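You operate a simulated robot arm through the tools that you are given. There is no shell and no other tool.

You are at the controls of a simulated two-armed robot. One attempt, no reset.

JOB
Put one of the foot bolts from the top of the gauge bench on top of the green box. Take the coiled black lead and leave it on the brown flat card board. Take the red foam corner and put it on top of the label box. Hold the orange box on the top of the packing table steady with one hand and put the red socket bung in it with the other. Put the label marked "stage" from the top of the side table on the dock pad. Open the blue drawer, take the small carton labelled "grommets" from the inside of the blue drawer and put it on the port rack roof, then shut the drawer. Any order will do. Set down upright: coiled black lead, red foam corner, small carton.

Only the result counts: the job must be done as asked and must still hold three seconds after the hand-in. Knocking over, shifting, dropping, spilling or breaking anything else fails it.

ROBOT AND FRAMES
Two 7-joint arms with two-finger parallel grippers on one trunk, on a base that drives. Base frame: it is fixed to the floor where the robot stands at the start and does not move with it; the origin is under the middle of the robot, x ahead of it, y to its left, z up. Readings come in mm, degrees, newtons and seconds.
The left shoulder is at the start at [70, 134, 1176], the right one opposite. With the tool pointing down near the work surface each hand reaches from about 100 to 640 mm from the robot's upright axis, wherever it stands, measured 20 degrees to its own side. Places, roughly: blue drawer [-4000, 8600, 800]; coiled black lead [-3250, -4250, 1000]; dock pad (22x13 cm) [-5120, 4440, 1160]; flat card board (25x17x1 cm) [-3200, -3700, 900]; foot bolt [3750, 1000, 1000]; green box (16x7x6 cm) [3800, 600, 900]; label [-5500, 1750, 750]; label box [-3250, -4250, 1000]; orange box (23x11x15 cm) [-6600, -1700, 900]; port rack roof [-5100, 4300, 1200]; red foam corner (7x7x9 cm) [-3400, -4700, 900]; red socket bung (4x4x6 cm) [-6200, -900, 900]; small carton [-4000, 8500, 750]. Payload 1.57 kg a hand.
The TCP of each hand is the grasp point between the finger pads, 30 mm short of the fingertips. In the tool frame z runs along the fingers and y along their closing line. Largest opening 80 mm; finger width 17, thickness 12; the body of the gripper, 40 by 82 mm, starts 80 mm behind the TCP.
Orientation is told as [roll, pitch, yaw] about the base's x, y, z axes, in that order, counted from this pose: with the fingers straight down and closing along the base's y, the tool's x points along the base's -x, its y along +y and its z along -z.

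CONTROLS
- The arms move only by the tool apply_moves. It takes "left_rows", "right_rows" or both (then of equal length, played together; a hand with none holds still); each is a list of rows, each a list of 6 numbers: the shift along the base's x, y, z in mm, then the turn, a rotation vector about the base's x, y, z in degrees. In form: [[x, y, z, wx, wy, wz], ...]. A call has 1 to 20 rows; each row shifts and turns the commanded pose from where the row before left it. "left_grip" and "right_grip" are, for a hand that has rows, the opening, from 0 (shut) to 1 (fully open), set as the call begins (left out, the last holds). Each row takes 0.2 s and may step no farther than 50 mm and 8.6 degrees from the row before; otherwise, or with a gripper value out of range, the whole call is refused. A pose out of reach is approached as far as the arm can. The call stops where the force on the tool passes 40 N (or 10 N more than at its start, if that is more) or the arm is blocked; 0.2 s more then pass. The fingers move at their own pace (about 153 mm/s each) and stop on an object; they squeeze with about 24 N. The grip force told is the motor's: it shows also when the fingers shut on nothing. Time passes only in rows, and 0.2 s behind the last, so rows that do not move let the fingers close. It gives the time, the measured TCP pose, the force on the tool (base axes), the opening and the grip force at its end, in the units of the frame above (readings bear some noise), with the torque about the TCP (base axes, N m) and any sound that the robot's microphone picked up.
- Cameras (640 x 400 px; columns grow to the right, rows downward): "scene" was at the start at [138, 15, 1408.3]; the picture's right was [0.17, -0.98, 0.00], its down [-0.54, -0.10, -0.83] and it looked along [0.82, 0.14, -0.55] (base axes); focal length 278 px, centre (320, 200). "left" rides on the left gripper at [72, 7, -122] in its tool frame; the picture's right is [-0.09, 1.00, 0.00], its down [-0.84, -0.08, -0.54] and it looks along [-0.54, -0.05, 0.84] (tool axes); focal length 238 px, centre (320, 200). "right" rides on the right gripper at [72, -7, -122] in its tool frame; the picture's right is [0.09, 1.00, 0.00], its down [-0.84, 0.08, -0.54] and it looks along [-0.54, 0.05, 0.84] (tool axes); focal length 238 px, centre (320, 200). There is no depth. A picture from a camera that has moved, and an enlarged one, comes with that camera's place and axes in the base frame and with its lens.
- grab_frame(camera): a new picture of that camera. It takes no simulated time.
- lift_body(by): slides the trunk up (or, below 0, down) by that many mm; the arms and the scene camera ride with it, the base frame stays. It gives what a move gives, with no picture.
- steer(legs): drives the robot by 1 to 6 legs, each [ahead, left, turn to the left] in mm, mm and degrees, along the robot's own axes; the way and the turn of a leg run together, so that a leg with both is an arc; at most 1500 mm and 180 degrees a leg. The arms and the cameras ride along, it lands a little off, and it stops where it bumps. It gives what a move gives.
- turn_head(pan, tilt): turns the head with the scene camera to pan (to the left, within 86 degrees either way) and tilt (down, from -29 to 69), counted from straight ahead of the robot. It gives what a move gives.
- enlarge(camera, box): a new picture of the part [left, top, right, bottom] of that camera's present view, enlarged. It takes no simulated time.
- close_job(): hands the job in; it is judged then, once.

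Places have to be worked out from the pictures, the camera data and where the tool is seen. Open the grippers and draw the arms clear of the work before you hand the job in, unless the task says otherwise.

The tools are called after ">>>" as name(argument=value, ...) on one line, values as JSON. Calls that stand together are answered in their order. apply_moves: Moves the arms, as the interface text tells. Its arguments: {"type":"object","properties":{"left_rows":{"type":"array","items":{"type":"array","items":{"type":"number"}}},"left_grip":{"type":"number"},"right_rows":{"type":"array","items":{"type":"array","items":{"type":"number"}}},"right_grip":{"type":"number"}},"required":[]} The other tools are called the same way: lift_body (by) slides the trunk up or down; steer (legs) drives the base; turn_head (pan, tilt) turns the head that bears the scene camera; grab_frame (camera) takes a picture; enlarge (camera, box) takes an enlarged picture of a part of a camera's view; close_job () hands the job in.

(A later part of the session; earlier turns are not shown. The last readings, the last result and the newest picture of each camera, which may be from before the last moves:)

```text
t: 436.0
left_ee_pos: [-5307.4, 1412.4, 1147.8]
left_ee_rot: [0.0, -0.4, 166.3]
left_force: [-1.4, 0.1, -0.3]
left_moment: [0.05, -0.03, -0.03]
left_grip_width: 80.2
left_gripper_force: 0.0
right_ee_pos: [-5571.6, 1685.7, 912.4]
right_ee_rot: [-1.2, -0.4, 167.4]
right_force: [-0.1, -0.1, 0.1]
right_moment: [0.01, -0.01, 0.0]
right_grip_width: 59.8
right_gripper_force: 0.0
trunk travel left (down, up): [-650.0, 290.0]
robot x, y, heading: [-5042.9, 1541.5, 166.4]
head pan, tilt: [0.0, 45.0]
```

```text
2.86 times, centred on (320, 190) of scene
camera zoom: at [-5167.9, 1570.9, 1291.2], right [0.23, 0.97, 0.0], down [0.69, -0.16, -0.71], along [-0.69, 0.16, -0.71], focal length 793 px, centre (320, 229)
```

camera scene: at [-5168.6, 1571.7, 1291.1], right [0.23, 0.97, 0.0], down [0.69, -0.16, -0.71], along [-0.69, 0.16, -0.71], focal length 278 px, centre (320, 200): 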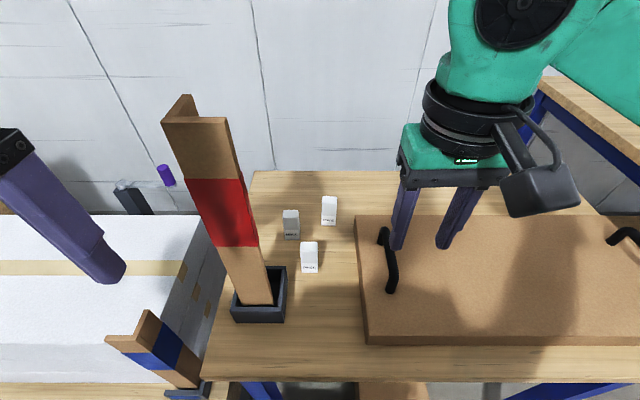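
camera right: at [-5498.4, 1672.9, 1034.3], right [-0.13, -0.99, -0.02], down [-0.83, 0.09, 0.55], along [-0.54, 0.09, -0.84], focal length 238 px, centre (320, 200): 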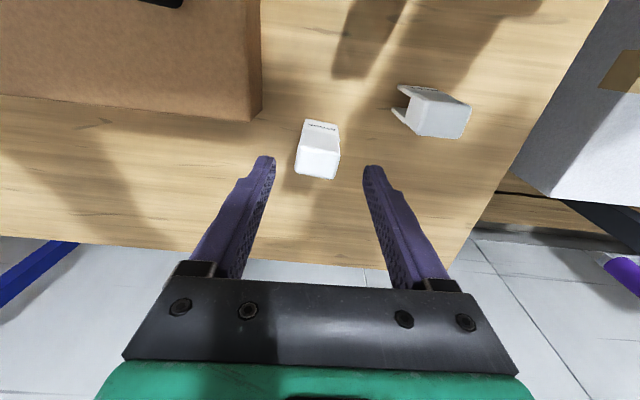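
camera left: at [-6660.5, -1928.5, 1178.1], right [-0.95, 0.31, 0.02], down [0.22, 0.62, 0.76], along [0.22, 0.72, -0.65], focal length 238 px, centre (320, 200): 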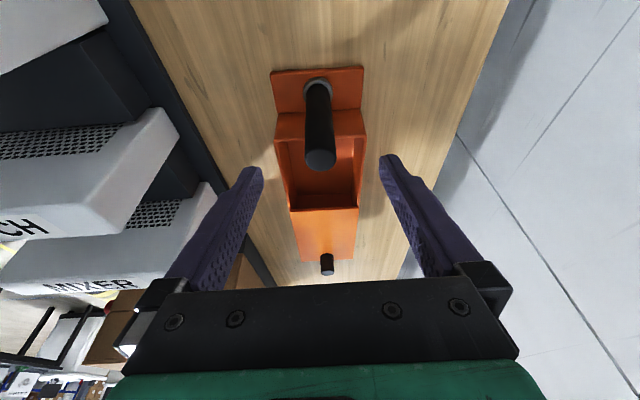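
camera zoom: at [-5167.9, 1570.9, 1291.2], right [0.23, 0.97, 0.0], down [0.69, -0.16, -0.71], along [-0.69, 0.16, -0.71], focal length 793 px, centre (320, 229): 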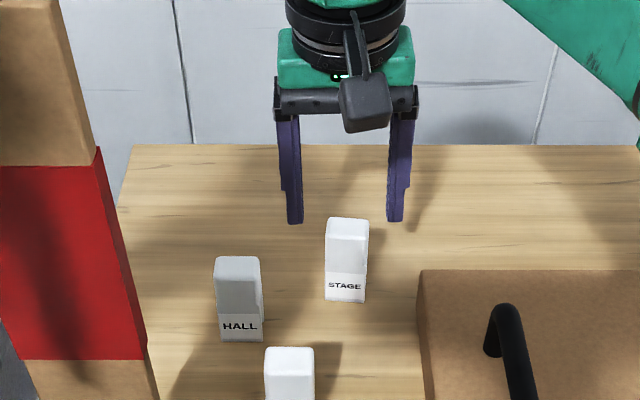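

Aligned. I descend to z≈846 and close.

>>> apply_moves(right_rows=[[1, 1, -25, 0, 0, 0], [0, 0, -25, 0, 0, 0], [0, 0, -16, 0, 0, 0], [0, 0, 0, 0, 0, 0]])

>>> grab_frame(camera="right")

>>> apply_moves(right_rows=[[0, 0, 0, 0, 0, 0], [0, 0, 0, 0, 0, 0], [0, 0, 0, 0, 0, 0], [0, 0, 0, 0, 0, 0]], right_grip=0.0)

>>> grab_frame(camera="right")

```text
t: 437.0
left_ee_pos: [-5306.5, 1412.0, 1147.4]
left_ee_rot: [0.0, -0.4, 166.4]
left_force: [0.1, -0.6, -1.2]
left_moment: [-0.02, 0.02, 0.01]
left_grip_width: 79.9
left_gripper_force: 0.2
right_ee_pos: [-5567.7, 1689.0, 848.1]
right_ee_rot: [-1.2, -0.5, 167.5]
right_force: [0.1, -0.1, 0.8]
right_moment: [-0.01, 0.02, -0.02]
right_grip_width: 60.1
right_gripper_force: 0.0
trunk travel left (down, up): [-650.0, 290.0]
robot x, y, heading: [-5042.1, 1540.8, 166.8]
head pan, tilt: [0.0, 45.0]
```

```text
taken
camera right: at [-5495.3, 1675.6, 969.8], right [-0.13, -0.99, -0.02], down [-0.83, 0.09, 0.55], along [-0.54, 0.09, -0.84], focal length 238 px, centre (320, 200)
```

right: 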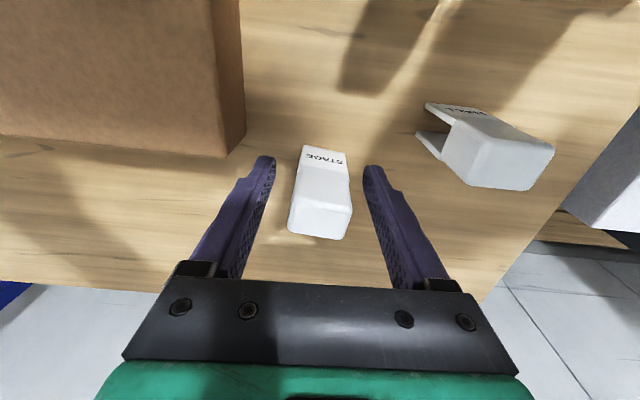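

```text
t: 438.0
left_ee_pos: [-5307.3, 1412.7, 1147.3]
left_ee_rot: [0.0, -0.4, 166.2]
left_force: [-0.1, 0.0, 0.6]
left_moment: [0.03, -0.01, 0.0]
left_grip_width: 79.9
left_gripper_force: 0.1
right_ee_pos: [-5568.2, 1687.5, 848.7]
right_ee_rot: [-1.1, -0.5, 167.4]
right_force: [-0.4, 0.7, -0.1]
right_moment: [-0.04, -0.01, -0.02]
right_grip_width: 31.6
right_gripper_force: 23.8
trunk travel left (down, up): [-650.0, 290.0]
robot x, y, heading: [-5040.8, 1539.8, 166.6]
head pan, tilt: [0.0, 45.0]
```

```text
taken
camera right: at [-5495.3, 1675.5, 970.1], right [-0.13, -0.99, -0.02], down [-0.83, 0.09, 0.55], along [-0.54, 0.09, -0.84], focal length 238 px, centre (320, 200)
```

right: 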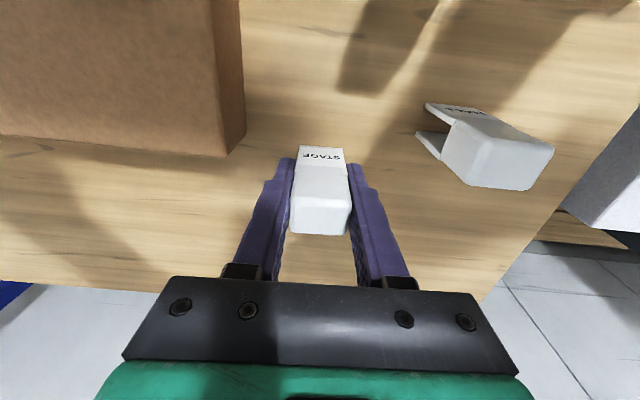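

Held at 31.6 mm. I lift it up, draw back, raise the trunk again and back off.

>>> apply_moves(right_rows=[[0, 0, 20, 0, 0, 0], [0, 0, 45, 0, 0, 0], [0, 0, 45, 0, 0, 0], [0, 0, 45, 0, 0, 0], [30, 5, 35, 0, 0, 0], [40, 10, 20, 0, 0, 0], [40, 10, 0, 0, 0, 0], [40, 10, 0, 0, 0, 0], [40, 10, 0, 0, 0, 0], [40, 0, 0, 0, 0, 0]])

>>> steer(legs=[[-420, 0, 0]])

>>> lift_body(by=100)

>>> grab_frame(camera="scene")

>>> turn_head(pan=-60, tilt=15)

>>> grab_frame(camera="scene")

```text
t: 440.2
left_ee_pos: [-5305.6, 1413.5, 1146.3]
left_ee_rot: [0.1, -0.4, 166.3]
left_force: [0.3, -0.4, 0.0]
left_moment: [-0.01, 0.02, -0.01]
left_grip_width: 79.9
left_gripper_force: 0.1
right_ee_pos: [-5336.8, 1731.3, 1056.8]
right_ee_rot: [-1.2, -0.7, 167.3]
right_force: [-0.5, 0.3, -0.5]
right_moment: [0.02, 0.03, -0.01]
right_grip_width: 31.4
right_gripper_force: 24.1
trunk travel left (down, up): [-650.0, 290.0]
robot x, y, heading: [-5042.7, 1540.6, 166.6]
head pan, tilt: [0.0, 45.0]
```

```text
t: 442.7
left_ee_pos: [-4907.9, 1319.4, 1147.3]
left_ee_rot: [0.0, -0.4, 166.3]
left_force: [-0.1, -0.6, 0.5]
left_moment: [-0.02, -0.04, 0.0]
left_grip_width: 80.2
left_gripper_force: 0.1
right_ee_pos: [-4939.9, 1637.6, 1057.3]
right_ee_rot: [-1.2, -0.5, 167.4]
right_force: [-0.4, -0.1, -0.8]
right_moment: [-0.01, 0.0, 0.01]
right_grip_width: 30.8
right_gripper_force: 24.3
trunk travel left (down, up): [-650.0, 290.0]
robot x, y, heading: [-4640.1, 1446.0, 167.0]
head pan, tilt: [0.0, 45.0]
```

```text
t: 444.1
left_ee_pos: [-4907.3, 1318.9, 1247.6]
left_ee_rot: [0.0, -0.4, 166.4]
left_force: [-0.6, 0.3, 0.0]
left_moment: [-0.02, 0.0, 0.01]
left_grip_width: 80.1
left_gripper_force: 0.1
right_ee_pos: [-4938.8, 1637.8, 1156.4]
right_ee_rot: [-1.2, -0.4, 167.5]
right_force: [0.2, 0.0, -2.1]
right_moment: [0.0, -0.02, 0.01]
right_grip_width: 31.5
right_gripper_force: 24.6
trunk travel left (down, up): [-750.0, 190.0]
robot x, y, heading: [-4641.2, 1444.2, 166.7]
head pan, tilt: [0.0, 45.0]
```

```text
taken
camera scene: at [-4769.3, 1477.4, 1391.1], right [0.23, 0.97, 0.0], down [0.69, -0.16, -0.71], along [-0.69, 0.16, -0.71], focal length 278 px, centre (320, 200)
```

scene: 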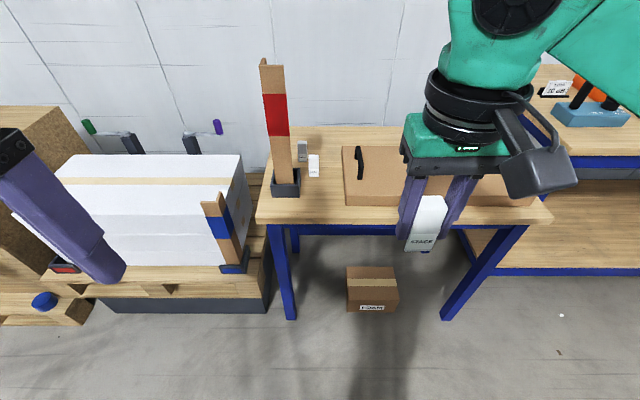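

```text
t: 445.4
left_ee_pos: [-4908.0, 1320.2, 1247.1]
left_ee_rot: [0.0, -0.4, 166.3]
left_force: [0.3, 1.2, -0.1]
left_moment: [-0.01, 0.02, -0.01]
left_grip_width: 80.2
left_gripper_force: 0.1
right_ee_pos: [-4939.4, 1636.4, 1157.3]
right_ee_rot: [-1.3, -0.4, 167.4]
right_force: [0.1, -0.5, 0.3]
right_moment: [-0.05, -0.02, -0.01]
right_grip_width: 31.3
right_gripper_force: 24.2
trunk travel left (down, up): [-750.0, 190.0]
robot x, y, heading: [-4641.8, 1448.4, 166.7]
head pan, tilt: [-60.0, 15.0]
```

```text
taken
camera scene: at [-4717.1, 1548.2, 1437.9], right [0.96, 0.29, 0.0], down [0.07, -0.25, -0.97], along [-0.28, 0.92, -0.26], focal length 278 px, centre (320, 200)
```

scene: 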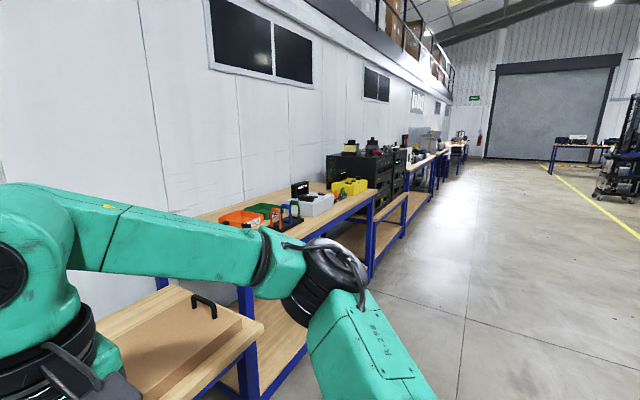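

Block held (label visible). I strafe right (north) about 2650 mm toward the port racks.

>>> steer(legs=[[0, -1350, 0], [0, -1300, 0]])

>>> turn_head(pan=0, tilt=15)

>>> grab_frame(camera="scene")

```text
t: 458.2
left_ee_pos: [-4333.9, 3888.9, 1247.8]
left_ee_rot: [0.0, -0.4, 168.0]
left_force: [0.0, 0.9, -0.1]
left_moment: [0.0, 0.02, 0.0]
left_grip_width: 80.0
left_gripper_force: 0.1
right_ee_pos: [-4373.8, 4208.3, 1157.9]
right_ee_rot: [-1.2, -0.6, 169.1]
right_force: [0.0, 0.8, -0.5]
right_moment: [-0.02, 0.02, -0.04]
right_grip_width: 31.3
right_gripper_force: 24.2
trunk travel left (down, up): [-750.0, 190.0]
robot x, y, heading: [-4070.3, 4024.5, 168.5]
head pan, tilt: [-60.0, 15.0]
```

```text
t: 459.5
left_ee_pos: [-4335.1, 3891.4, 1248.1]
left_ee_rot: [-0.1, -0.4, 167.9]
left_force: [-0.2, 0.2, 1.4]
left_moment: [0.02, 0.03, 0.02]
left_grip_width: 80.1
left_gripper_force: 0.0
right_ee_pos: [-4374.2, 4208.1, 1156.9]
right_ee_rot: [-1.1, -0.5, 169.0]
right_force: [-0.9, -0.1, -0.4]
right_moment: [-0.01, -0.07, 0.0]
right_grip_width: 31.0
right_gripper_force: 24.4
trunk travel left (down, up): [-750.0, 190.0]
robot x, y, heading: [-4072.7, 4028.0, 168.2]
head pan, tilt: [0.0, 15.0]
```

```text
taken
camera scene: at [-4211.8, 4055.4, 1438.0], right [0.2, 0.98, 0.0], down [0.25, -0.05, -0.97], along [-0.95, 0.2, -0.26], focal length 278 px, centre (320, 200)
```

scene: 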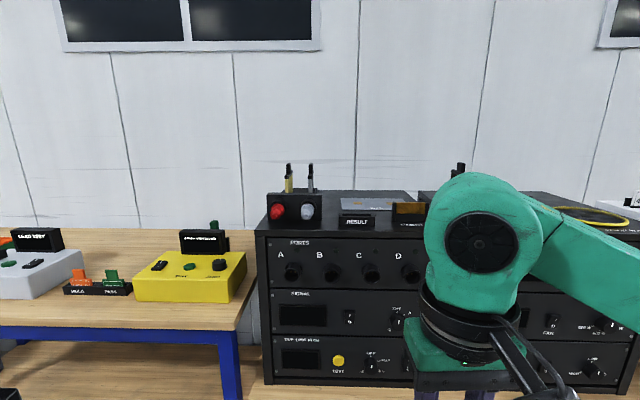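

The port rack is the black box with "PORTS". I raise the trunk 150 mm and move closer and right to see its roof.

>>> lift_body(by=150)

>>> steer(legs=[[0, -250, -1.5], [120, 0, 0]])

>>> turn_head(pan=0, tilt=30)

>>> grab_frame(camera="scene")

>>> grab_frame(camera="right")

>>> grab_frame(camera="left")

```text
t: 461.2
left_ee_pos: [-4335.1, 3889.3, 1397.6]
left_ee_rot: [0.0, -0.4, 168.0]
left_force: [0.2, -0.5, 0.0]
left_moment: [0.02, -0.04, 0.01]
left_grip_width: 80.0
left_gripper_force: 0.0
right_ee_pos: [-4374.7, 4208.3, 1306.9]
right_ee_rot: [-1.2, -0.5, 169.1]
right_force: [-0.2, -0.4, 0.0]
right_moment: [0.02, -0.02, -0.02]
right_grip_width: 31.4
right_gripper_force: 24.0
trunk travel left (down, up): [-900.0, 40.0]
robot x, y, heading: [-4074.4, 4024.3, 168.2]
head pan, tilt: [0.0, 15.0]
```

```text
t: 463.9
left_ee_pos: [-4394.3, 4166.0, 1398.7]
left_ee_rot: [0.1, -0.7, 166.9]
left_force: [-0.2, 0.8, -0.2]
left_moment: [-0.01, 0.04, 0.01]
left_grip_width: 80.0
left_gripper_force: 0.1
right_ee_pos: [-4428.5, 4485.3, 1308.7]
right_ee_rot: [-1.3, -0.8, 167.9]
right_force: [-0.1, 0.7, -0.4]
right_moment: [0.0, 0.01, -0.01]
right_grip_width: 31.3
right_gripper_force: 24.2
trunk travel left (down, up): [-900.0, 40.0]
robot x, y, heading: [-4134.3, 4300.9, 166.9]
head pan, tilt: [0.0, 15.0]
```

```text
t: 464.7
left_ee_pos: [-4399.9, 4168.9, 1398.2]
left_ee_rot: [0.1, -0.4, 166.7]
left_force: [-0.5, 0.7, 0.2]
left_moment: [0.01, 0.02, 0.02]
left_grip_width: 79.9
left_gripper_force: 0.1
right_ee_pos: [-4433.3, 4488.0, 1307.3]
right_ee_rot: [-1.2, -0.5, 168.0]
right_force: [0.0, 0.4, -0.5]
right_moment: [-0.01, 0.01, 0.01]
right_grip_width: 31.1
right_gripper_force: 23.5
trunk travel left (down, up): [-900.0, 40.0]
robot x, y, heading: [-4131.0, 4298.7, 167.2]
head pan, tilt: [0.0, 30.0]
```

```text
taken
camera scene: at [-4271.0, 4330.1, 1563.8], right [0.22, 0.98, 0.0], down [0.49, -0.11, -0.87], along [-0.84, 0.19, -0.5], focal length 278 px, centre (320, 200)
```

scene: 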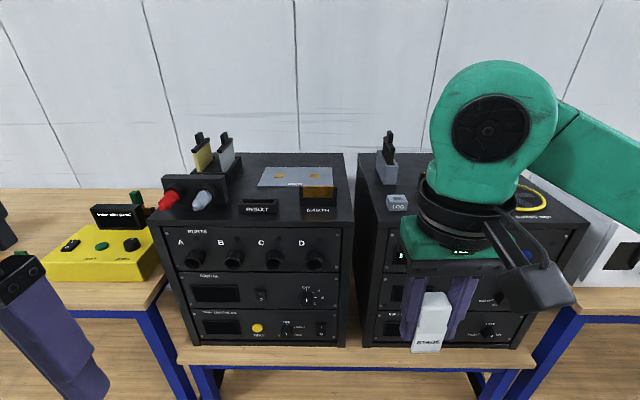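

```text
taken
camera right: at [-4361.2, 4475.8, 1429.0], right [-0.12, -0.99, -0.02], down [-0.83, 0.09, 0.55], along [-0.54, 0.08, -0.84], focal length 238 px, centre (320, 200)
```

right: 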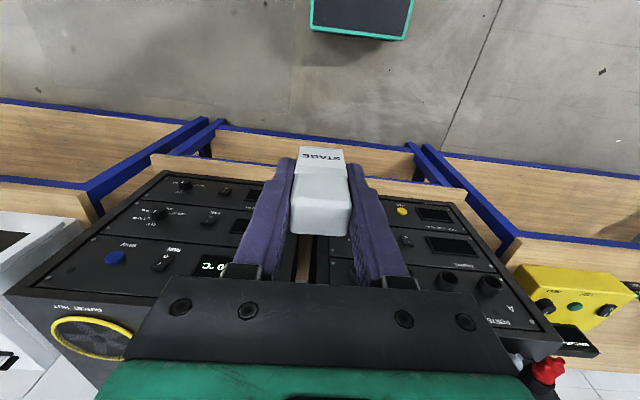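

```text
taken
camera left: at [-4330.2, 4144.0, 1518.7], right [-0.32, -0.95, 0.0], down [-0.79, 0.27, 0.55], along [-0.52, 0.17, -0.84], focal length 238 px, centre (320, 200)
```

left: 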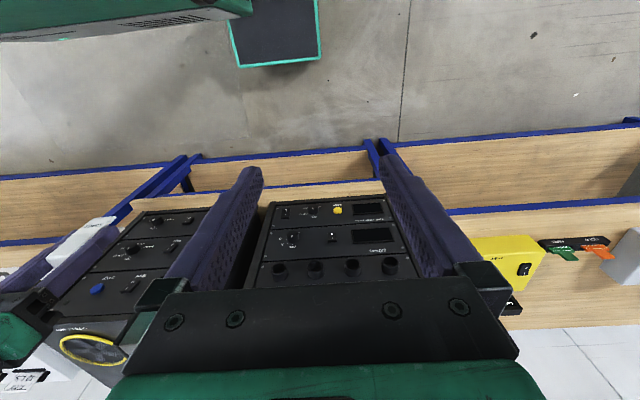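

I enlarge the left rack's roof.

>>> enlarge(camera="scene", box=[140, 120, 360, 250])

>>> enlarge(camera="scene", box=[340, 120, 600, 280])

```text
2.91 times, centred on (250, 185) of scene
camera zoom: at [-4271.0, 4330.1, 1563.8], right [0.22, 0.98, 0.0], down [0.49, -0.11, -0.87], along [-0.84, 0.19, -0.5], focal length 808 px, centre (524, 244)
```

zoom: 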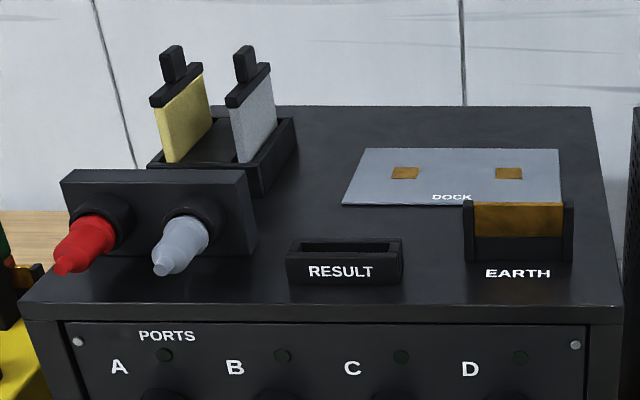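

```text
2.46 times, centred on (470, 200) of scene
camera zoom: at [-4271.0, 4330.1, 1563.8], right [0.22, 0.98, 0.0], down [0.49, -0.11, -0.87], along [-0.84, 0.19, -0.5], focal length 683 px, centre (-49, 200)
```

zoom: 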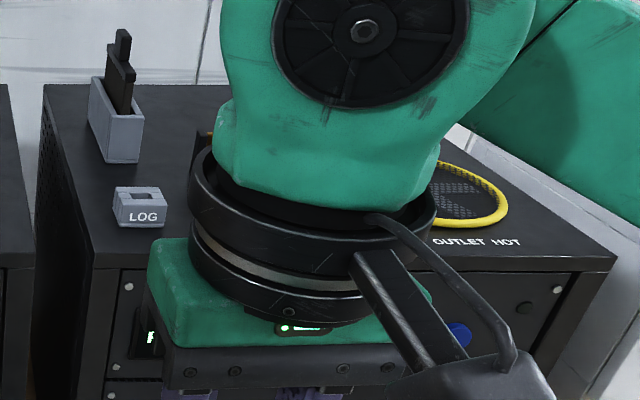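

The grey "DOCK" pad is at (−5120,4438,1160) on the left rack's roof. I raise the trunk fully and the right hand a bit, strafe left 145 mm and drive ~405 mm closer.

>>> lift_body(by=38)

>>> steer(legs=[[0, 145, -0.5], [405, 0, 0]])

>>> turn_head(pan=0, tilt=40)

>>> grab_frame(camera="scene")

>>> grab_frame(camera="right")

```text
t: 465.5
left_ee_pos: [-4398.5, 4166.9, 1437.4]
left_ee_rot: [0.0, -0.4, 166.8]
left_force: [0.7, -0.4, -0.4]
left_moment: [-0.02, -0.03, 0.0]
left_grip_width: 79.9
left_gripper_force: 0.0
right_ee_pos: [-4433.0, 4485.7, 1344.0]
right_ee_rot: [-1.2, -0.5, 167.8]
right_force: [-0.2, -0.1, -0.6]
right_moment: [0.01, 0.01, 0.0]
right_grip_width: 31.4
right_gripper_force: 23.8
trunk travel left (down, up): [-938.0, 2.0]
robot x, y, heading: [-4133.7, 4300.7, 167.2]
head pan, tilt: [0.0, 30.0]
```

```text
t: 469.0
left_ee_pos: [-4826.5, 4119.8, 1436.5]
left_ee_rot: [0.0, -0.6, 166.7]
left_force: [1.3, 0.3, 0.7]
left_moment: [-0.01, 0.04, 0.0]
left_grip_width: 79.9
left_gripper_force: 0.1
right_ee_pos: [-4861.3, 4436.9, 1344.8]
right_ee_rot: [-1.3, -0.6, 167.8]
right_force: [0.0, 0.2, 0.4]
right_moment: [0.0, 0.02, 0.0]
right_grip_width: 31.3
right_gripper_force: 23.8
trunk travel left (down, up): [-938.0, 2.0]
robot x, y, heading: [-4567.2, 4251.7, 167.2]
head pan, tilt: [0.0, 30.0]
```

```text
t: 469.7
left_ee_pos: [-4828.8, 4119.2, 1437.1]
left_ee_rot: [0.0, -0.5, 166.7]
left_force: [0.2, 0.0, -0.3]
left_moment: [0.05, -0.01, 0.0]
left_grip_width: 79.9
left_gripper_force: 0.0
right_ee_pos: [-4864.1, 4440.0, 1345.5]
right_ee_rot: [-1.2, -0.5, 167.9]
right_force: [0.1, 0.2, 0.4]
right_moment: [-0.03, 0.0, 0.0]
right_grip_width: 31.1
right_gripper_force: 24.1
trunk travel left (down, up): [-938.0, 2.0]
robot x, y, heading: [-4565.1, 4249.6, 166.8]
head pan, tilt: [0.0, 40.0]
```

```text
taken
camera scene: at [-4695.3, 4280.2, 1586.6], right [0.22, 0.97, 0.0], down [0.63, -0.14, -0.77], along [-0.75, 0.17, -0.64], focal length 278 px, centre (320, 200)
```

scene: 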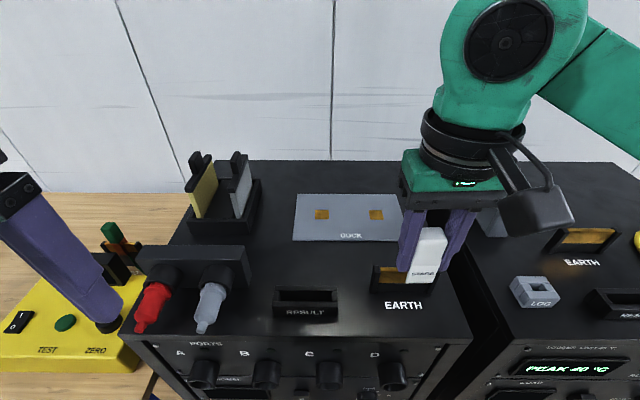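

```text
taken
camera right: at [-4790.6, 4427.3, 1467.3], right [-0.12, -0.99, -0.02], down [-0.83, 0.09, 0.55], along [-0.54, 0.08, -0.84], focal length 238 px, centre (320, 200)
```

right: 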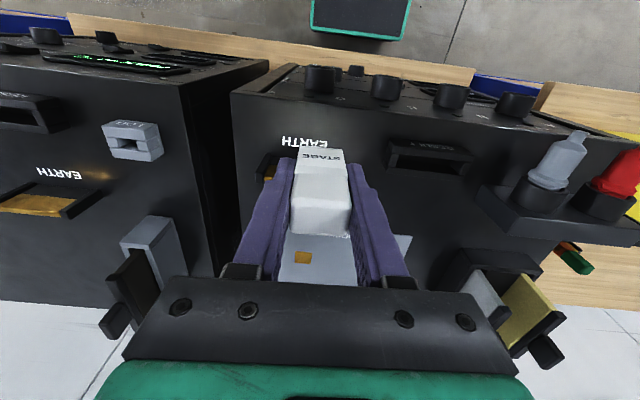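

Pad centre (−5119,4441). I carry the block forward over the EARTH holder to above the pad, sinking to z≈1250.

>>> apply_moves(right_rows=[[-35, 0, -6, 0, 0, 0], [-35, 0, -6, 0, 0, 0], [-35, 0, -6, 0, 0, 0], [-35, 0, -8, 0, 0, 0], [-35, 0, -10, 0, 0, 0], [-24, -1, -19, 0, 0, 0], [-24, -1, -19, 0, 0, 0], [-24, -1, -19, 0, 0, 0], [0, 0, 0, 0, 0, 0]])

>>> grab_frame(camera="scene")

>>> grab_frame(camera="right")

```text
t: 471.7
left_ee_pos: [-4830.0, 4119.3, 1436.2]
left_ee_rot: [0.0, -0.4, 166.8]
left_force: [-0.3, 0.4, 0.3]
left_moment: [0.0, -0.01, -0.01]
left_grip_width: 80.2
left_gripper_force: 0.0
right_ee_pos: [-5110.0, 4434.3, 1252.7]
right_ee_rot: [-1.2, -0.4, 167.9]
right_force: [-0.5, 0.2, 0.0]
right_moment: [0.0, -0.01, -0.02]
right_grip_width: 31.3
right_gripper_force: 24.0
trunk travel left (down, up): [-938.0, 2.0]
robot x, y, heading: [-4562.0, 4250.5, 167.1]
head pan, tilt: [0.0, 40.0]
```

```text
taken
camera scene: at [-4696.2, 4279.9, 1586.4], right [0.22, 0.97, 0.0], down [0.63, -0.14, -0.77], along [-0.75, 0.17, -0.64], focal length 278 px, centre (320, 200)
```

scene: 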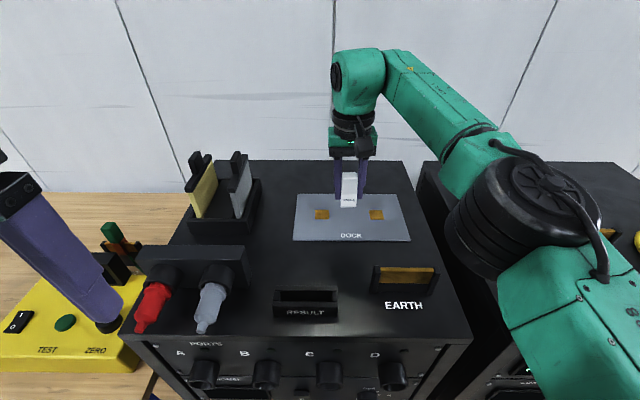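

```text
taken
camera right: at [-5038.3, 4422.8, 1374.5], right [-0.12, -0.99, -0.02], down [-0.83, 0.09, 0.55], along [-0.54, 0.08, -0.84], focal length 238 px, centre (320, 200)
```

right: 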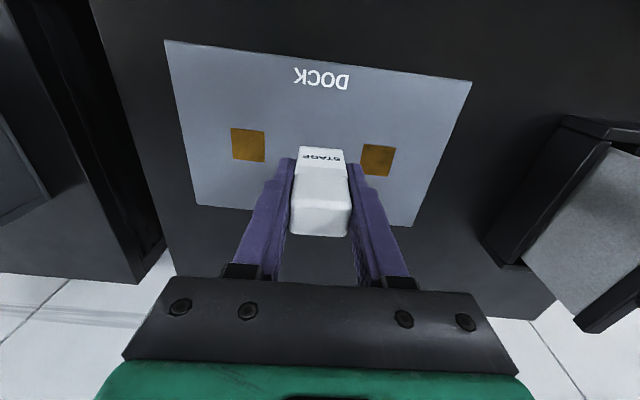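

Right above the pad between its contacts. I lower 24 mm, then in small steps to contact.

>>> apply_moves(right_rows=[[0, 0, -12, 0, 0, 0], [0, 0, -12, 0, 0, 0], [0, 0, 0, 0, 0, 0]])

>>> apply_moves(right_rows=[[0, 0, -2.5, 0, 0, 0], [0, 0, -2.5, 0, 0, 0], [0, 0, 0, 0, 0, 0]])

>>> enlarge(camera="scene", box=[270, 120, 430, 260])

```text
t: 472.5
left_ee_pos: [-4829.8, 4120.6, 1435.0]
left_ee_rot: [0.2, -0.6, 166.7]
left_force: [-0.3, 0.9, 0.2]
left_moment: [0.03, -0.01, -0.05]
left_grip_width: 80.0
left_gripper_force: 0.2
right_ee_pos: [-5109.9, 4434.3, 1227.3]
right_ee_rot: [-1.2, -0.5, 167.9]
right_force: [0.6, 0.1, -0.3]
right_moment: [-0.01, -0.02, 0.0]
right_grip_width: 31.3
right_gripper_force: 24.1
trunk travel left (down, up): [-938.0, 2.0]
robot x, y, heading: [-4563.1, 4250.0, 166.9]
head pan, tilt: [0.0, 40.0]
```

```text
t: 473.3
left_ee_pos: [-4829.7, 4120.8, 1436.3]
left_ee_rot: [-0.1, -0.4, 166.7]
left_force: [0.0, 1.1, -0.4]
left_moment: [-0.01, -0.01, 0.01]
left_grip_width: 80.1
left_gripper_force: 0.2
right_ee_pos: [-5110.6, 4434.4, 1223.2]
right_ee_rot: [-1.2, -0.5, 167.9]
right_force: [-1.0, 0.3, 0.5]
right_moment: [0.01, -0.02, -0.03]
right_grip_width: 31.3
right_gripper_force: 23.8
trunk travel left (down, up): [-938.0, 2.0]
robot x, y, heading: [-4565.6, 4251.9, 167.1]
head pan, tilt: [0.0, 40.0]
```

```text
2.86 times, centred on (350, 190) of scene
camera zoom: at [-4696.1, 4280.4, 1586.4], right [0.22, 0.97, 0.0], down [0.63, -0.14, -0.77], along [-0.75, 0.17, -0.64], focal length 793 px, centre (234, 229)
```

zoom: 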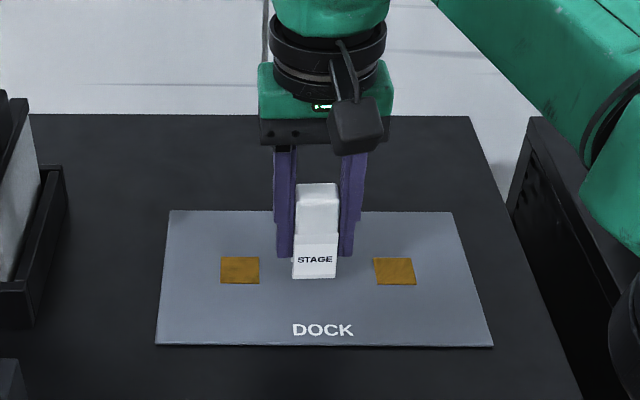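

Still slightly above; I continue in small steps.

>>> apply_moves(right_rows=[[0, 0, -2, 0, 0, 0], [0, 0, -2, 0, 0, 0], [0, 0, 0, 0, 0, 0]])

>>> apply_moves(right_rows=[[0, 0, -2, 0, 0, 0], [0, 0, -1.5, 0, 0, 0], [0, 0, 0, 0, 0, 0]])

>>> apply_moves(right_rows=[[0, 0, -1.5, 0, 0, 0], [0, 0, -1.5, 0, 0, 0], [0, 0, 0, 0, 0, 0]])

```text
t: 474.1
left_ee_pos: [-4830.3, 4121.1, 1437.5]
left_ee_rot: [0.1, -0.4, 166.6]
left_force: [-0.4, 0.2, 0.2]
left_moment: [0.02, 0.0, -0.02]
left_grip_width: 80.0
left_gripper_force: 0.0
right_ee_pos: [-5110.2, 4436.6, 1219.5]
right_ee_rot: [-1.2, -0.5, 167.9]
right_force: [0.6, -1.1, 0.2]
right_moment: [-0.05, -0.01, -0.04]
right_grip_width: 31.3
right_gripper_force: 23.6
trunk travel left (down, up): [-938.0, 2.0]
robot x, y, heading: [-4564.7, 4247.3, 166.8]
head pan, tilt: [0.0, 40.0]
```

```text
t: 474.9
left_ee_pos: [-4830.6, 4120.0, 1434.6]
left_ee_rot: [0.0, -0.4, 166.7]
left_force: [-0.2, 0.1, 0.9]
left_moment: [0.01, 0.0, 0.0]
left_grip_width: 79.9
left_gripper_force: 0.0
right_ee_pos: [-5110.3, 4435.5, 1214.7]
right_ee_rot: [-1.2, -0.5, 167.9]
right_force: [1.2, 0.2, -1.1]
right_moment: [0.01, -0.02, 0.02]
right_grip_width: 31.5
right_gripper_force: 23.9
trunk travel left (down, up): [-938.0, 2.0]
robot x, y, heading: [-4565.5, 4249.6, 166.9]
head pan, tilt: [0.0, 40.0]
```

```text
t: 475.7
left_ee_pos: [-4830.7, 4119.1, 1435.6]
left_ee_rot: [0.0, -0.4, 166.7]
left_force: [0.5, 0.0, 0.1]
left_moment: [-0.02, -0.02, 0.01]
left_grip_width: 80.0
left_gripper_force: 0.1
right_ee_pos: [-5110.8, 4436.6, 1212.3]
right_ee_rot: [-1.1, -0.6, 167.8]
right_force: [0.3, -1.3, -0.2]
right_moment: [0.0, 0.02, 0.02]
right_grip_width: 31.3
right_gripper_force: 24.0
trunk travel left (down, up): [-938.0, 2.0]
robot x, y, heading: [-4563.3, 4249.4, 167.3]
head pan, tilt: [0.0, 40.0]
```

No contact yet; continuing down.

>>> apply_moves(right_rows=[[0, 0, -2, 0, 0, 0], [0, 0, -1.5, 0, 0, 0], [0, 0, 0, 0, 0, 0]])

>>> apply_moves(right_rows=[[0, 0, -2, 0, 0, 0], [0, 0, -1.5, 0, 0, 0], [0, 0, 0, 0, 0, 0]])

>>> enlarge(camera="scene", box=[270, 120, 430, 260])

```text
t: 476.5
left_ee_pos: [-4828.0, 4120.4, 1435.1]
left_ee_rot: [0.1, -0.5, 166.8]
left_force: [-0.5, -1.0, 0.1]
left_moment: [0.01, 0.01, -0.03]
left_grip_width: 80.0
left_gripper_force: 0.0
right_ee_pos: [-5110.1, 4436.9, 1210.3]
right_ee_rot: [-1.2, -0.7, 167.8]
right_force: [-4.8, 2.6, 18.0]
right_moment: [-0.16, 0.25, -0.08]
right_grip_width: 31.7
right_gripper_force: 23.8
trunk travel left (down, up): [-938.0, 2.0]
robot x, y, heading: [-4563.1, 4253.1, 167.3]
head pan, tilt: [0.0, 40.0]
```

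```text
t: 477.3
left_ee_pos: [-4826.0, 4118.9, 1436.6]
left_ee_rot: [0.0, -0.6, 166.7]
left_force: [-0.4, 0.1, 0.7]
left_moment: [0.01, 0.01, 0.01]
left_grip_width: 80.0
left_gripper_force: 0.1
right_ee_pos: [-5107.4, 4434.6, 1207.3]
right_ee_rot: [-1.1, -0.8, 167.9]
right_force: [-0.9, 1.9, 19.8]
right_moment: [-0.29, 0.01, -0.04]
right_grip_width: 31.3
right_gripper_force: 23.9
trunk travel left (down, up): [-938.0, 2.0]
robot x, y, heading: [-4565.5, 4250.4, 167.2]
head pan, tilt: [0.0, 40.0]
```

```text
2.86 times, centred on (350, 190) of scene
camera zoom: at [-4692.0, 4279.6, 1586.9], right [0.22, 0.97, 0.0], down [0.62, -0.14, -0.77], along [-0.75, 0.17, -0.64], focal length 793 px, centre (234, 229)
```

zoom: 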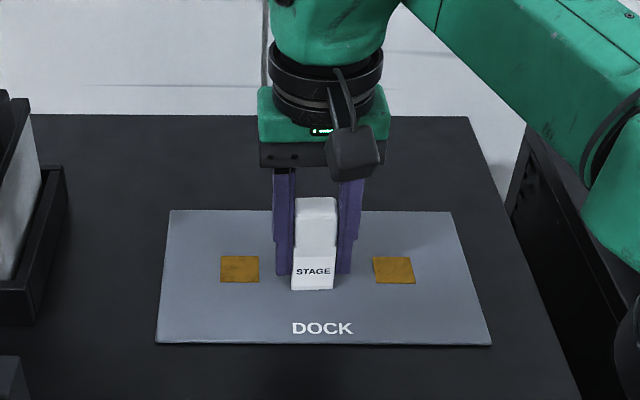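

Contact (20 N); I ease up 4 mm, then open.

>>> apply_moves(right_rows=[[0, 0, 2, 0, 0, 0], [0, 0, 2, 0, 0, 0], [0, 0, 0, 0, 0, 0], [0, 0, 0, 0, 0, 0]])

```text
t: 478.3
left_ee_pos: [-4829.0, 4119.8, 1435.6]
left_ee_rot: [0.0, -0.5, 166.6]
left_force: [0.4, -0.4, 0.3]
left_moment: [0.01, 0.03, -0.06]
left_grip_width: 79.9
left_gripper_force: 0.2
right_ee_pos: [-5110.6, 4434.7, 1209.3]
right_ee_rot: [-1.1, -0.4, 167.9]
right_force: [-0.6, 0.2, 0.5]
right_moment: [-0.02, -0.04, -0.03]
right_grip_width: 31.3
right_gripper_force: 24.0
trunk travel left (down, up): [-938.0, 2.0]
robot x, y, heading: [-4562.1, 4250.6, 167.0]
head pan, tilt: [0.0, 40.0]
```

>>> apply_moves(right_rows=[[0, 0, -0.5, 0, 0, 0], [0, 0, 0, 0, 0, 0], [0, 0, 0, 0, 0, 0]], right_grip=0.6)

>>> enlarge(camera="scene", box=[270, 120, 430, 260])

>>> grab_frame(camera="right")

```text
t: 479.1
left_ee_pos: [-4831.9, 4119.5, 1436.0]
left_ee_rot: [0.0, -0.4, 166.7]
left_force: [-0.2, 0.7, -0.4]
left_moment: [0.01, -0.03, 0.01]
left_grip_width: 79.9
left_gripper_force: 0.1
right_ee_pos: [-5110.2, 4434.7, 1208.4]
right_ee_rot: [-1.3, -0.5, 167.9]
right_force: [-0.3, 0.4, 0.8]
right_moment: [-0.04, 0.0, 0.0]
right_grip_width: 48.0
right_gripper_force: 0.1
trunk travel left (down, up): [-938.0, 2.0]
robot x, y, heading: [-4564.2, 4251.0, 166.8]
head pan, tilt: [0.0, 40.0]
```

```text
2.86 times, centred on (350, 190) of scene
camera zoom: at [-4696.1, 4280.3, 1586.4], right [0.22, 0.97, 0.0], down [0.63, -0.14, -0.77], along [-0.75, 0.17, -0.64], focal length 793 px, centre (234, 229)
```

zoom: 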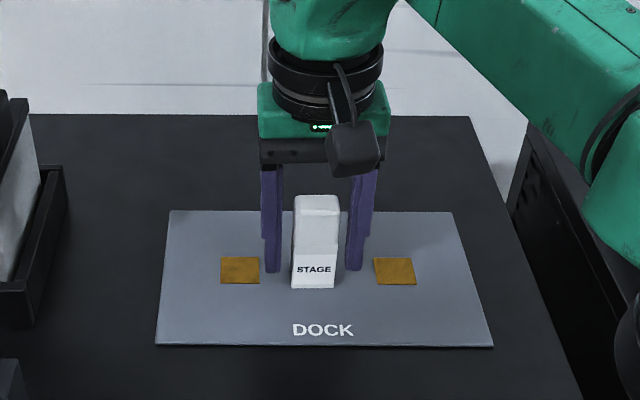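

```text
taken
camera right: at [-5038.6, 4424.1, 1330.5], right [-0.12, -0.99, -0.02], down [-0.83, 0.09, 0.55], along [-0.54, 0.08, -0.84], focal length 238 px, centre (320, 200)
```

right: 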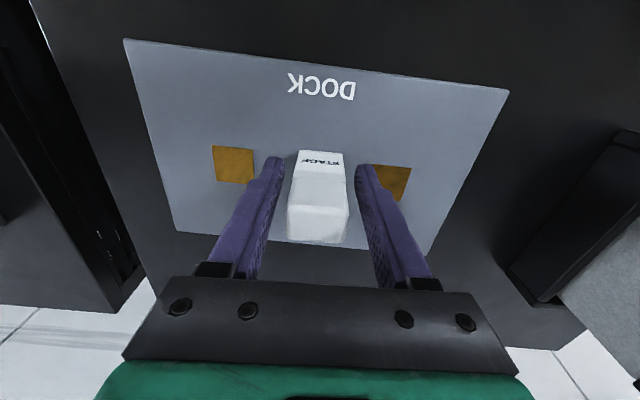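

The STAGE block stands on the dock pad. I lift the hand off and retract, then check.

>>> apply_moves(right_rows=[[0, 0, 15, 0, 0, 0], [0, 0, 25, 0, 0, 0], [0, 0, 30, 0, 0, 0], [15, -3, 30, 0, 0, 0], [35, -5, 25, 0, 0, 0], [40, -5, 15, 0, 0, 0], [40, -5, 0, 0, 0, 0], [40, -5, 0, 0, 0, 0], [40, 0, 0, 0, 0, 0]])

>>> grab_frame(camera="scene")

>>> enlarge(camera="scene", box=[120, 140, 480, 340])

```text
t: 481.1
left_ee_pos: [-4827.9, 4120.3, 1435.5]
left_ee_rot: [0.1, -0.5, 166.7]
left_force: [0.8, 0.2, 0.4]
left_moment: [-0.01, -0.02, 0.0]
left_grip_width: 79.7
left_gripper_force: 0.0
right_ee_pos: [-4900.7, 4412.5, 1350.8]
right_ee_rot: [-1.0, -0.7, 167.8]
right_force: [-0.3, 0.7, -0.4]
right_moment: [-0.01, 0.01, -0.02]
right_grip_width: 48.2
right_gripper_force: 0.1
trunk travel left (down, up): [-938.0, 2.0]
robot x, y, heading: [-4562.3, 4247.9, 167.2]
head pan, tilt: [0.0, 40.0]
```

```text
taken
camera scene: at [-4693.5, 4281.2, 1586.6], right [0.22, 0.97, 0.0], down [0.63, -0.14, -0.77], along [-0.75, 0.17, -0.64], focal length 278 px, centre (320, 200)
```

scene: 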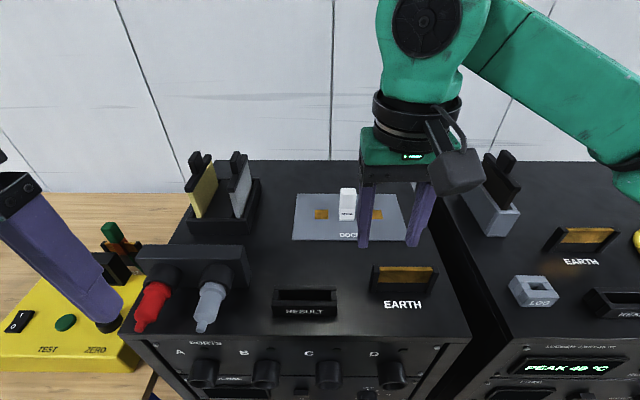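

```text
1.78 times, centred on (300, 240) of scene
camera zoom: at [-4693.5, 4281.2, 1586.6], right [0.22, 0.97, 0.0], down [0.63, -0.14, -0.77], along [-0.75, 0.17, -0.64], focal length 494 px, centre (356, 129)
```

zoom: 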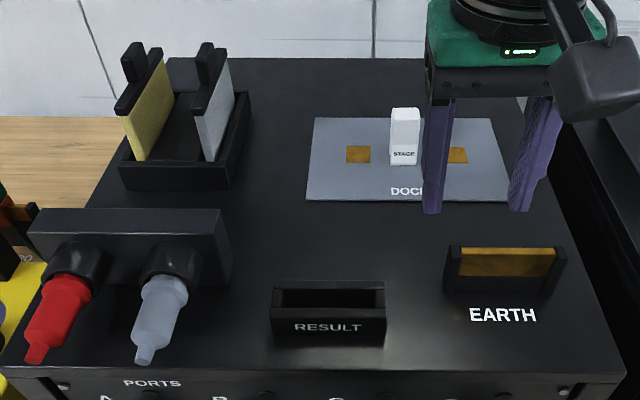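

STAGE is on the dock pad. I back off 450 mm, lower the trunk, and look north for the way to the blue drawer.

>>> steer(legs=[[-450, 0, 0]])

>>> lift_body(by=-188)

>>> turn_head(pan=-65, tilt=15)

>>> grab_frame(camera="scene")

```text
t: 483.9
left_ee_pos: [-4388.2, 4019.0, 1435.1]
left_ee_rot: [-0.1, -0.4, 166.6]
left_force: [0.4, -1.0, -0.1]
left_moment: [-0.01, -0.04, 0.01]
left_grip_width: 80.0
left_gripper_force: 0.0
right_ee_pos: [-4459.4, 4311.3, 1350.2]
right_ee_rot: [-1.2, -0.4, 167.6]
right_force: [-0.3, -0.3, -0.4]
right_moment: [0.0, -0.03, 0.02]
right_grip_width: 48.2
right_gripper_force: 0.0
trunk travel left (down, up): [-938.0, 2.0]
robot x, y, heading: [-4122.5, 4148.4, 166.8]
head pan, tilt: [0.0, 40.0]
```

```text
t: 485.9
left_ee_pos: [-4386.2, 4018.1, 1248.3]
left_ee_rot: [0.0, -0.4, 166.6]
left_force: [-0.3, -0.6, 0.8]
left_moment: [0.01, 0.0, -0.01]
left_grip_width: 80.3
left_gripper_force: 0.0
right_ee_pos: [-4457.1, 4309.8, 1163.3]
right_ee_rot: [-1.2, -0.5, 167.7]
right_force: [0.0, 1.0, -0.6]
right_moment: [0.02, 0.0, -0.02]
right_grip_width: 48.0
right_gripper_force: 0.1
trunk travel left (down, up): [-750.0, 190.0]
robot x, y, heading: [-4120.2, 4145.2, 167.1]
head pan, tilt: [0.0, 40.0]
```

```text
t: 487.3
left_ee_pos: [-4386.3, 4018.2, 1248.2]
left_ee_rot: [0.0, -0.4, 166.7]
left_force: [-0.4, -0.9, 0.5]
left_moment: [0.0, 0.03, 0.01]
left_grip_width: 80.2
left_gripper_force: 0.0
right_ee_pos: [-4457.8, 4309.6, 1163.5]
right_ee_rot: [-1.2, -0.5, 167.7]
right_force: [0.3, 0.1, -0.6]
right_moment: [-0.04, 0.0, -0.01]
right_grip_width: 47.9
right_gripper_force: 0.1
trunk travel left (down, up): [-750.0, 190.0]
robot x, y, heading: [-4119.4, 4148.2, 167.1]
head pan, tilt: [-65.0, 15.0]
```

```text
taken
camera scene: at [-4188.3, 4250.7, 1438.0], right [0.98, 0.21, 0.0], down [0.05, -0.25, -0.97], along [-0.2, 0.94, -0.26], focal length 278 px, centre (320, 200)
```

scene: 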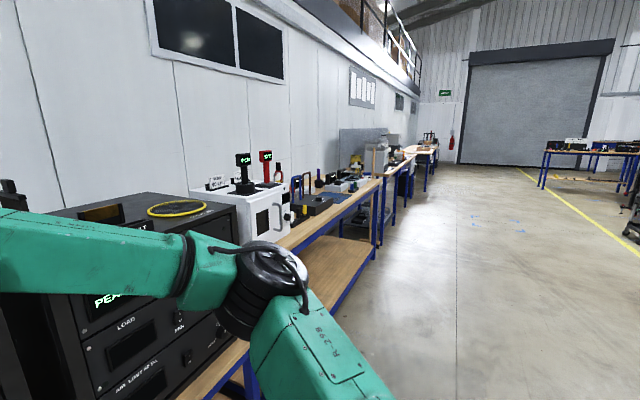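

The aisle is clear. I strafe right 2800 mm and look again.

>>> steer(legs=[[0, -1400, 0], [0, -1400, 0]])

>>> turn_head(pan=-40, tilt=20)

>>> grab_frame(camera="scene")

```text
t: 500.8
left_ee_pos: [-3725.1, 6735.6, 1249.0]
left_ee_rot: [0.0, -0.4, 164.5]
left_force: [-0.3, 0.3, 0.4]
left_moment: [0.02, -0.01, 0.01]
left_grip_width: 79.8
left_gripper_force: 0.0
right_ee_pos: [-3787.3, 7030.3, 1162.8]
right_ee_rot: [-1.2, -0.5, 165.7]
right_force: [-0.7, 1.1, 0.3]
right_moment: [-0.01, 0.02, -0.04]
right_grip_width: 47.7
right_gripper_force: 0.1
trunk travel left (down, up): [-750.0, 190.0]
robot x, y, heading: [-3455.9, 6857.0, 164.9]
head pan, tilt: [-65.0, 15.0]
```

```text
t: 501.7
left_ee_pos: [-3725.3, 6736.9, 1247.3]
left_ee_rot: [0.0, -0.5, 164.6]
left_force: [0.2, 0.1, -1.0]
left_moment: [-0.02, -0.02, 0.03]
left_grip_width: 79.9
left_gripper_force: 0.0
right_ee_pos: [-3787.0, 7030.6, 1163.6]
right_ee_rot: [-1.3, -0.6, 165.6]
right_force: [0.0, -1.0, 0.2]
right_moment: [0.02, 0.02, -0.02]
right_grip_width: 48.1
right_gripper_force: 0.0
trunk travel left (down, up): [-750.0, 190.0]
robot x, y, heading: [-3453.1, 6853.4, 164.9]
head pan, tilt: [-40.0, 20.0]
```

```text
taken
camera scene: at [-3556.4, 6946.2, 1429.9], right [0.82, 0.57, 0.0], down [0.2, -0.28, -0.94], along [-0.54, 0.77, -0.34], focal length 278 px, centre (320, 200)
```

scene: 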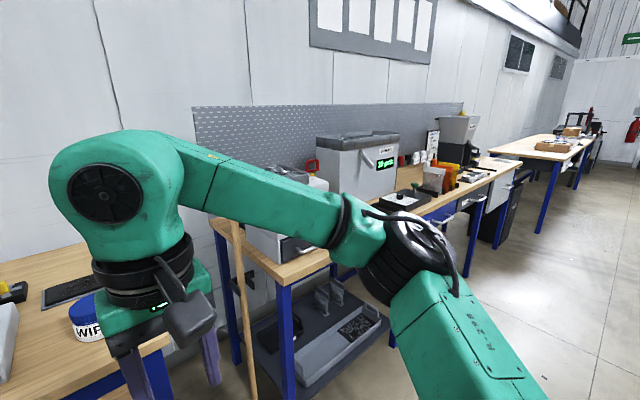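

The drawer bench is further right. I strafe 1450 mm more and look straight at it.

>>> steer(legs=[[0, 0, 1.7], [0, -1450, 0]])

>>> turn_head(pan=0, tilt=30)

>>> grab_frame(camera="scene")

>>> turn_head(pan=-35, tilt=30)

>>> grab_frame(camera="scene")

```text
t: 509.2
left_ee_pos: [-3377.6, 8139.7, 1248.0]
left_ee_rot: [0.1, -0.4, 165.4]
left_force: [-0.7, -0.4, 0.0]
left_moment: [-0.01, 0.01, 0.02]
left_grip_width: 79.8
left_gripper_force: 0.1
right_ee_pos: [-3443.7, 8432.4, 1162.7]
right_ee_rot: [-1.3, -0.5, 166.5]
right_force: [0.5, -0.7, 0.4]
right_moment: [0.0, 0.03, -0.03]
right_grip_width: 48.1
right_gripper_force: 0.1
trunk travel left (down, up): [-750.0, 190.0]
robot x, y, heading: [-3111.6, 8266.3, 165.9]
head pan, tilt: [-40.0, 20.0]
```

```text
t: 510.3
left_ee_pos: [-3378.6, 8139.7, 1247.8]
left_ee_rot: [0.0, -0.5, 165.5]
left_force: [-0.1, -0.3, 0.3]
left_moment: [-0.04, 0.01, -0.02]
left_grip_width: 80.0
left_gripper_force: 0.2
right_ee_pos: [-3442.9, 8433.2, 1163.8]
right_ee_rot: [-1.2, -0.5, 166.5]
right_force: [-0.7, -0.3, 0.2]
right_moment: [0.01, 0.03, 0.0]
right_grip_width: 48.2
right_gripper_force: 0.1
trunk travel left (down, up): [-750.0, 190.0]
robot x, y, heading: [-3109.8, 8265.3, 165.9]
head pan, tilt: [0.0, 30.0]
```

```text
taken
camera scene: at [-3245.2, 8298.2, 1413.8], right [0.25, 0.97, 0.0], down [0.48, -0.12, -0.87], along [-0.84, 0.21, -0.5], focal length 278 px, centre (320, 200)
```

scene: 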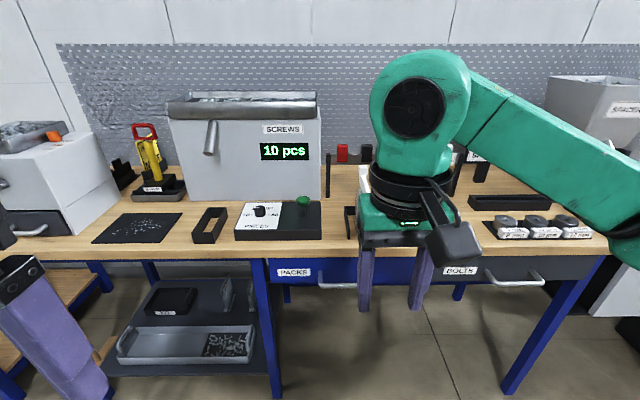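

```text
t: 511.3
left_ee_pos: [-3377.6, 8139.3, 1247.1]
left_ee_rot: [0.0, -0.3, 165.4]
left_force: [-0.3, 0.4, -0.9]
left_moment: [-0.02, 0.01, 0.01]
left_grip_width: 79.8
left_gripper_force: 0.0
right_ee_pos: [-3442.8, 8433.2, 1163.2]
right_ee_rot: [-1.2, -0.5, 166.5]
right_force: [1.2, 1.0, 0.1]
right_moment: [0.0, -0.02, -0.04]
right_grip_width: 48.0
right_gripper_force: 0.1
trunk travel left (down, up): [-750.0, 190.0]
robot x, y, heading: [-3111.9, 8267.4, 165.8]
head pan, tilt: [-35.0, 30.0]
```

```text
taken
camera scene: at [-3216.7, 8344.4, 1413.8], right [0.76, 0.65, 0.0], down [0.33, -0.38, -0.87], along [-0.57, 0.66, -0.5], focal length 278 px, centre (320, 200)
```

scene: 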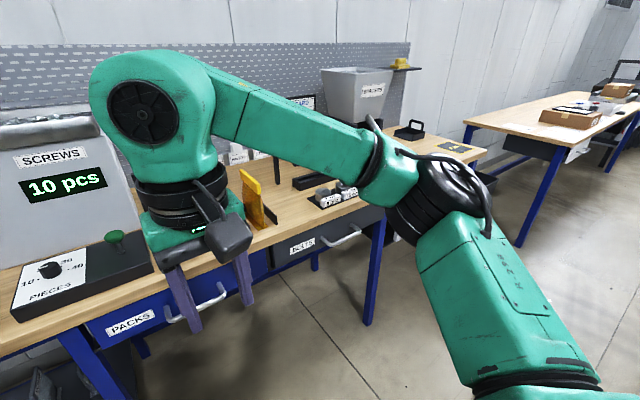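

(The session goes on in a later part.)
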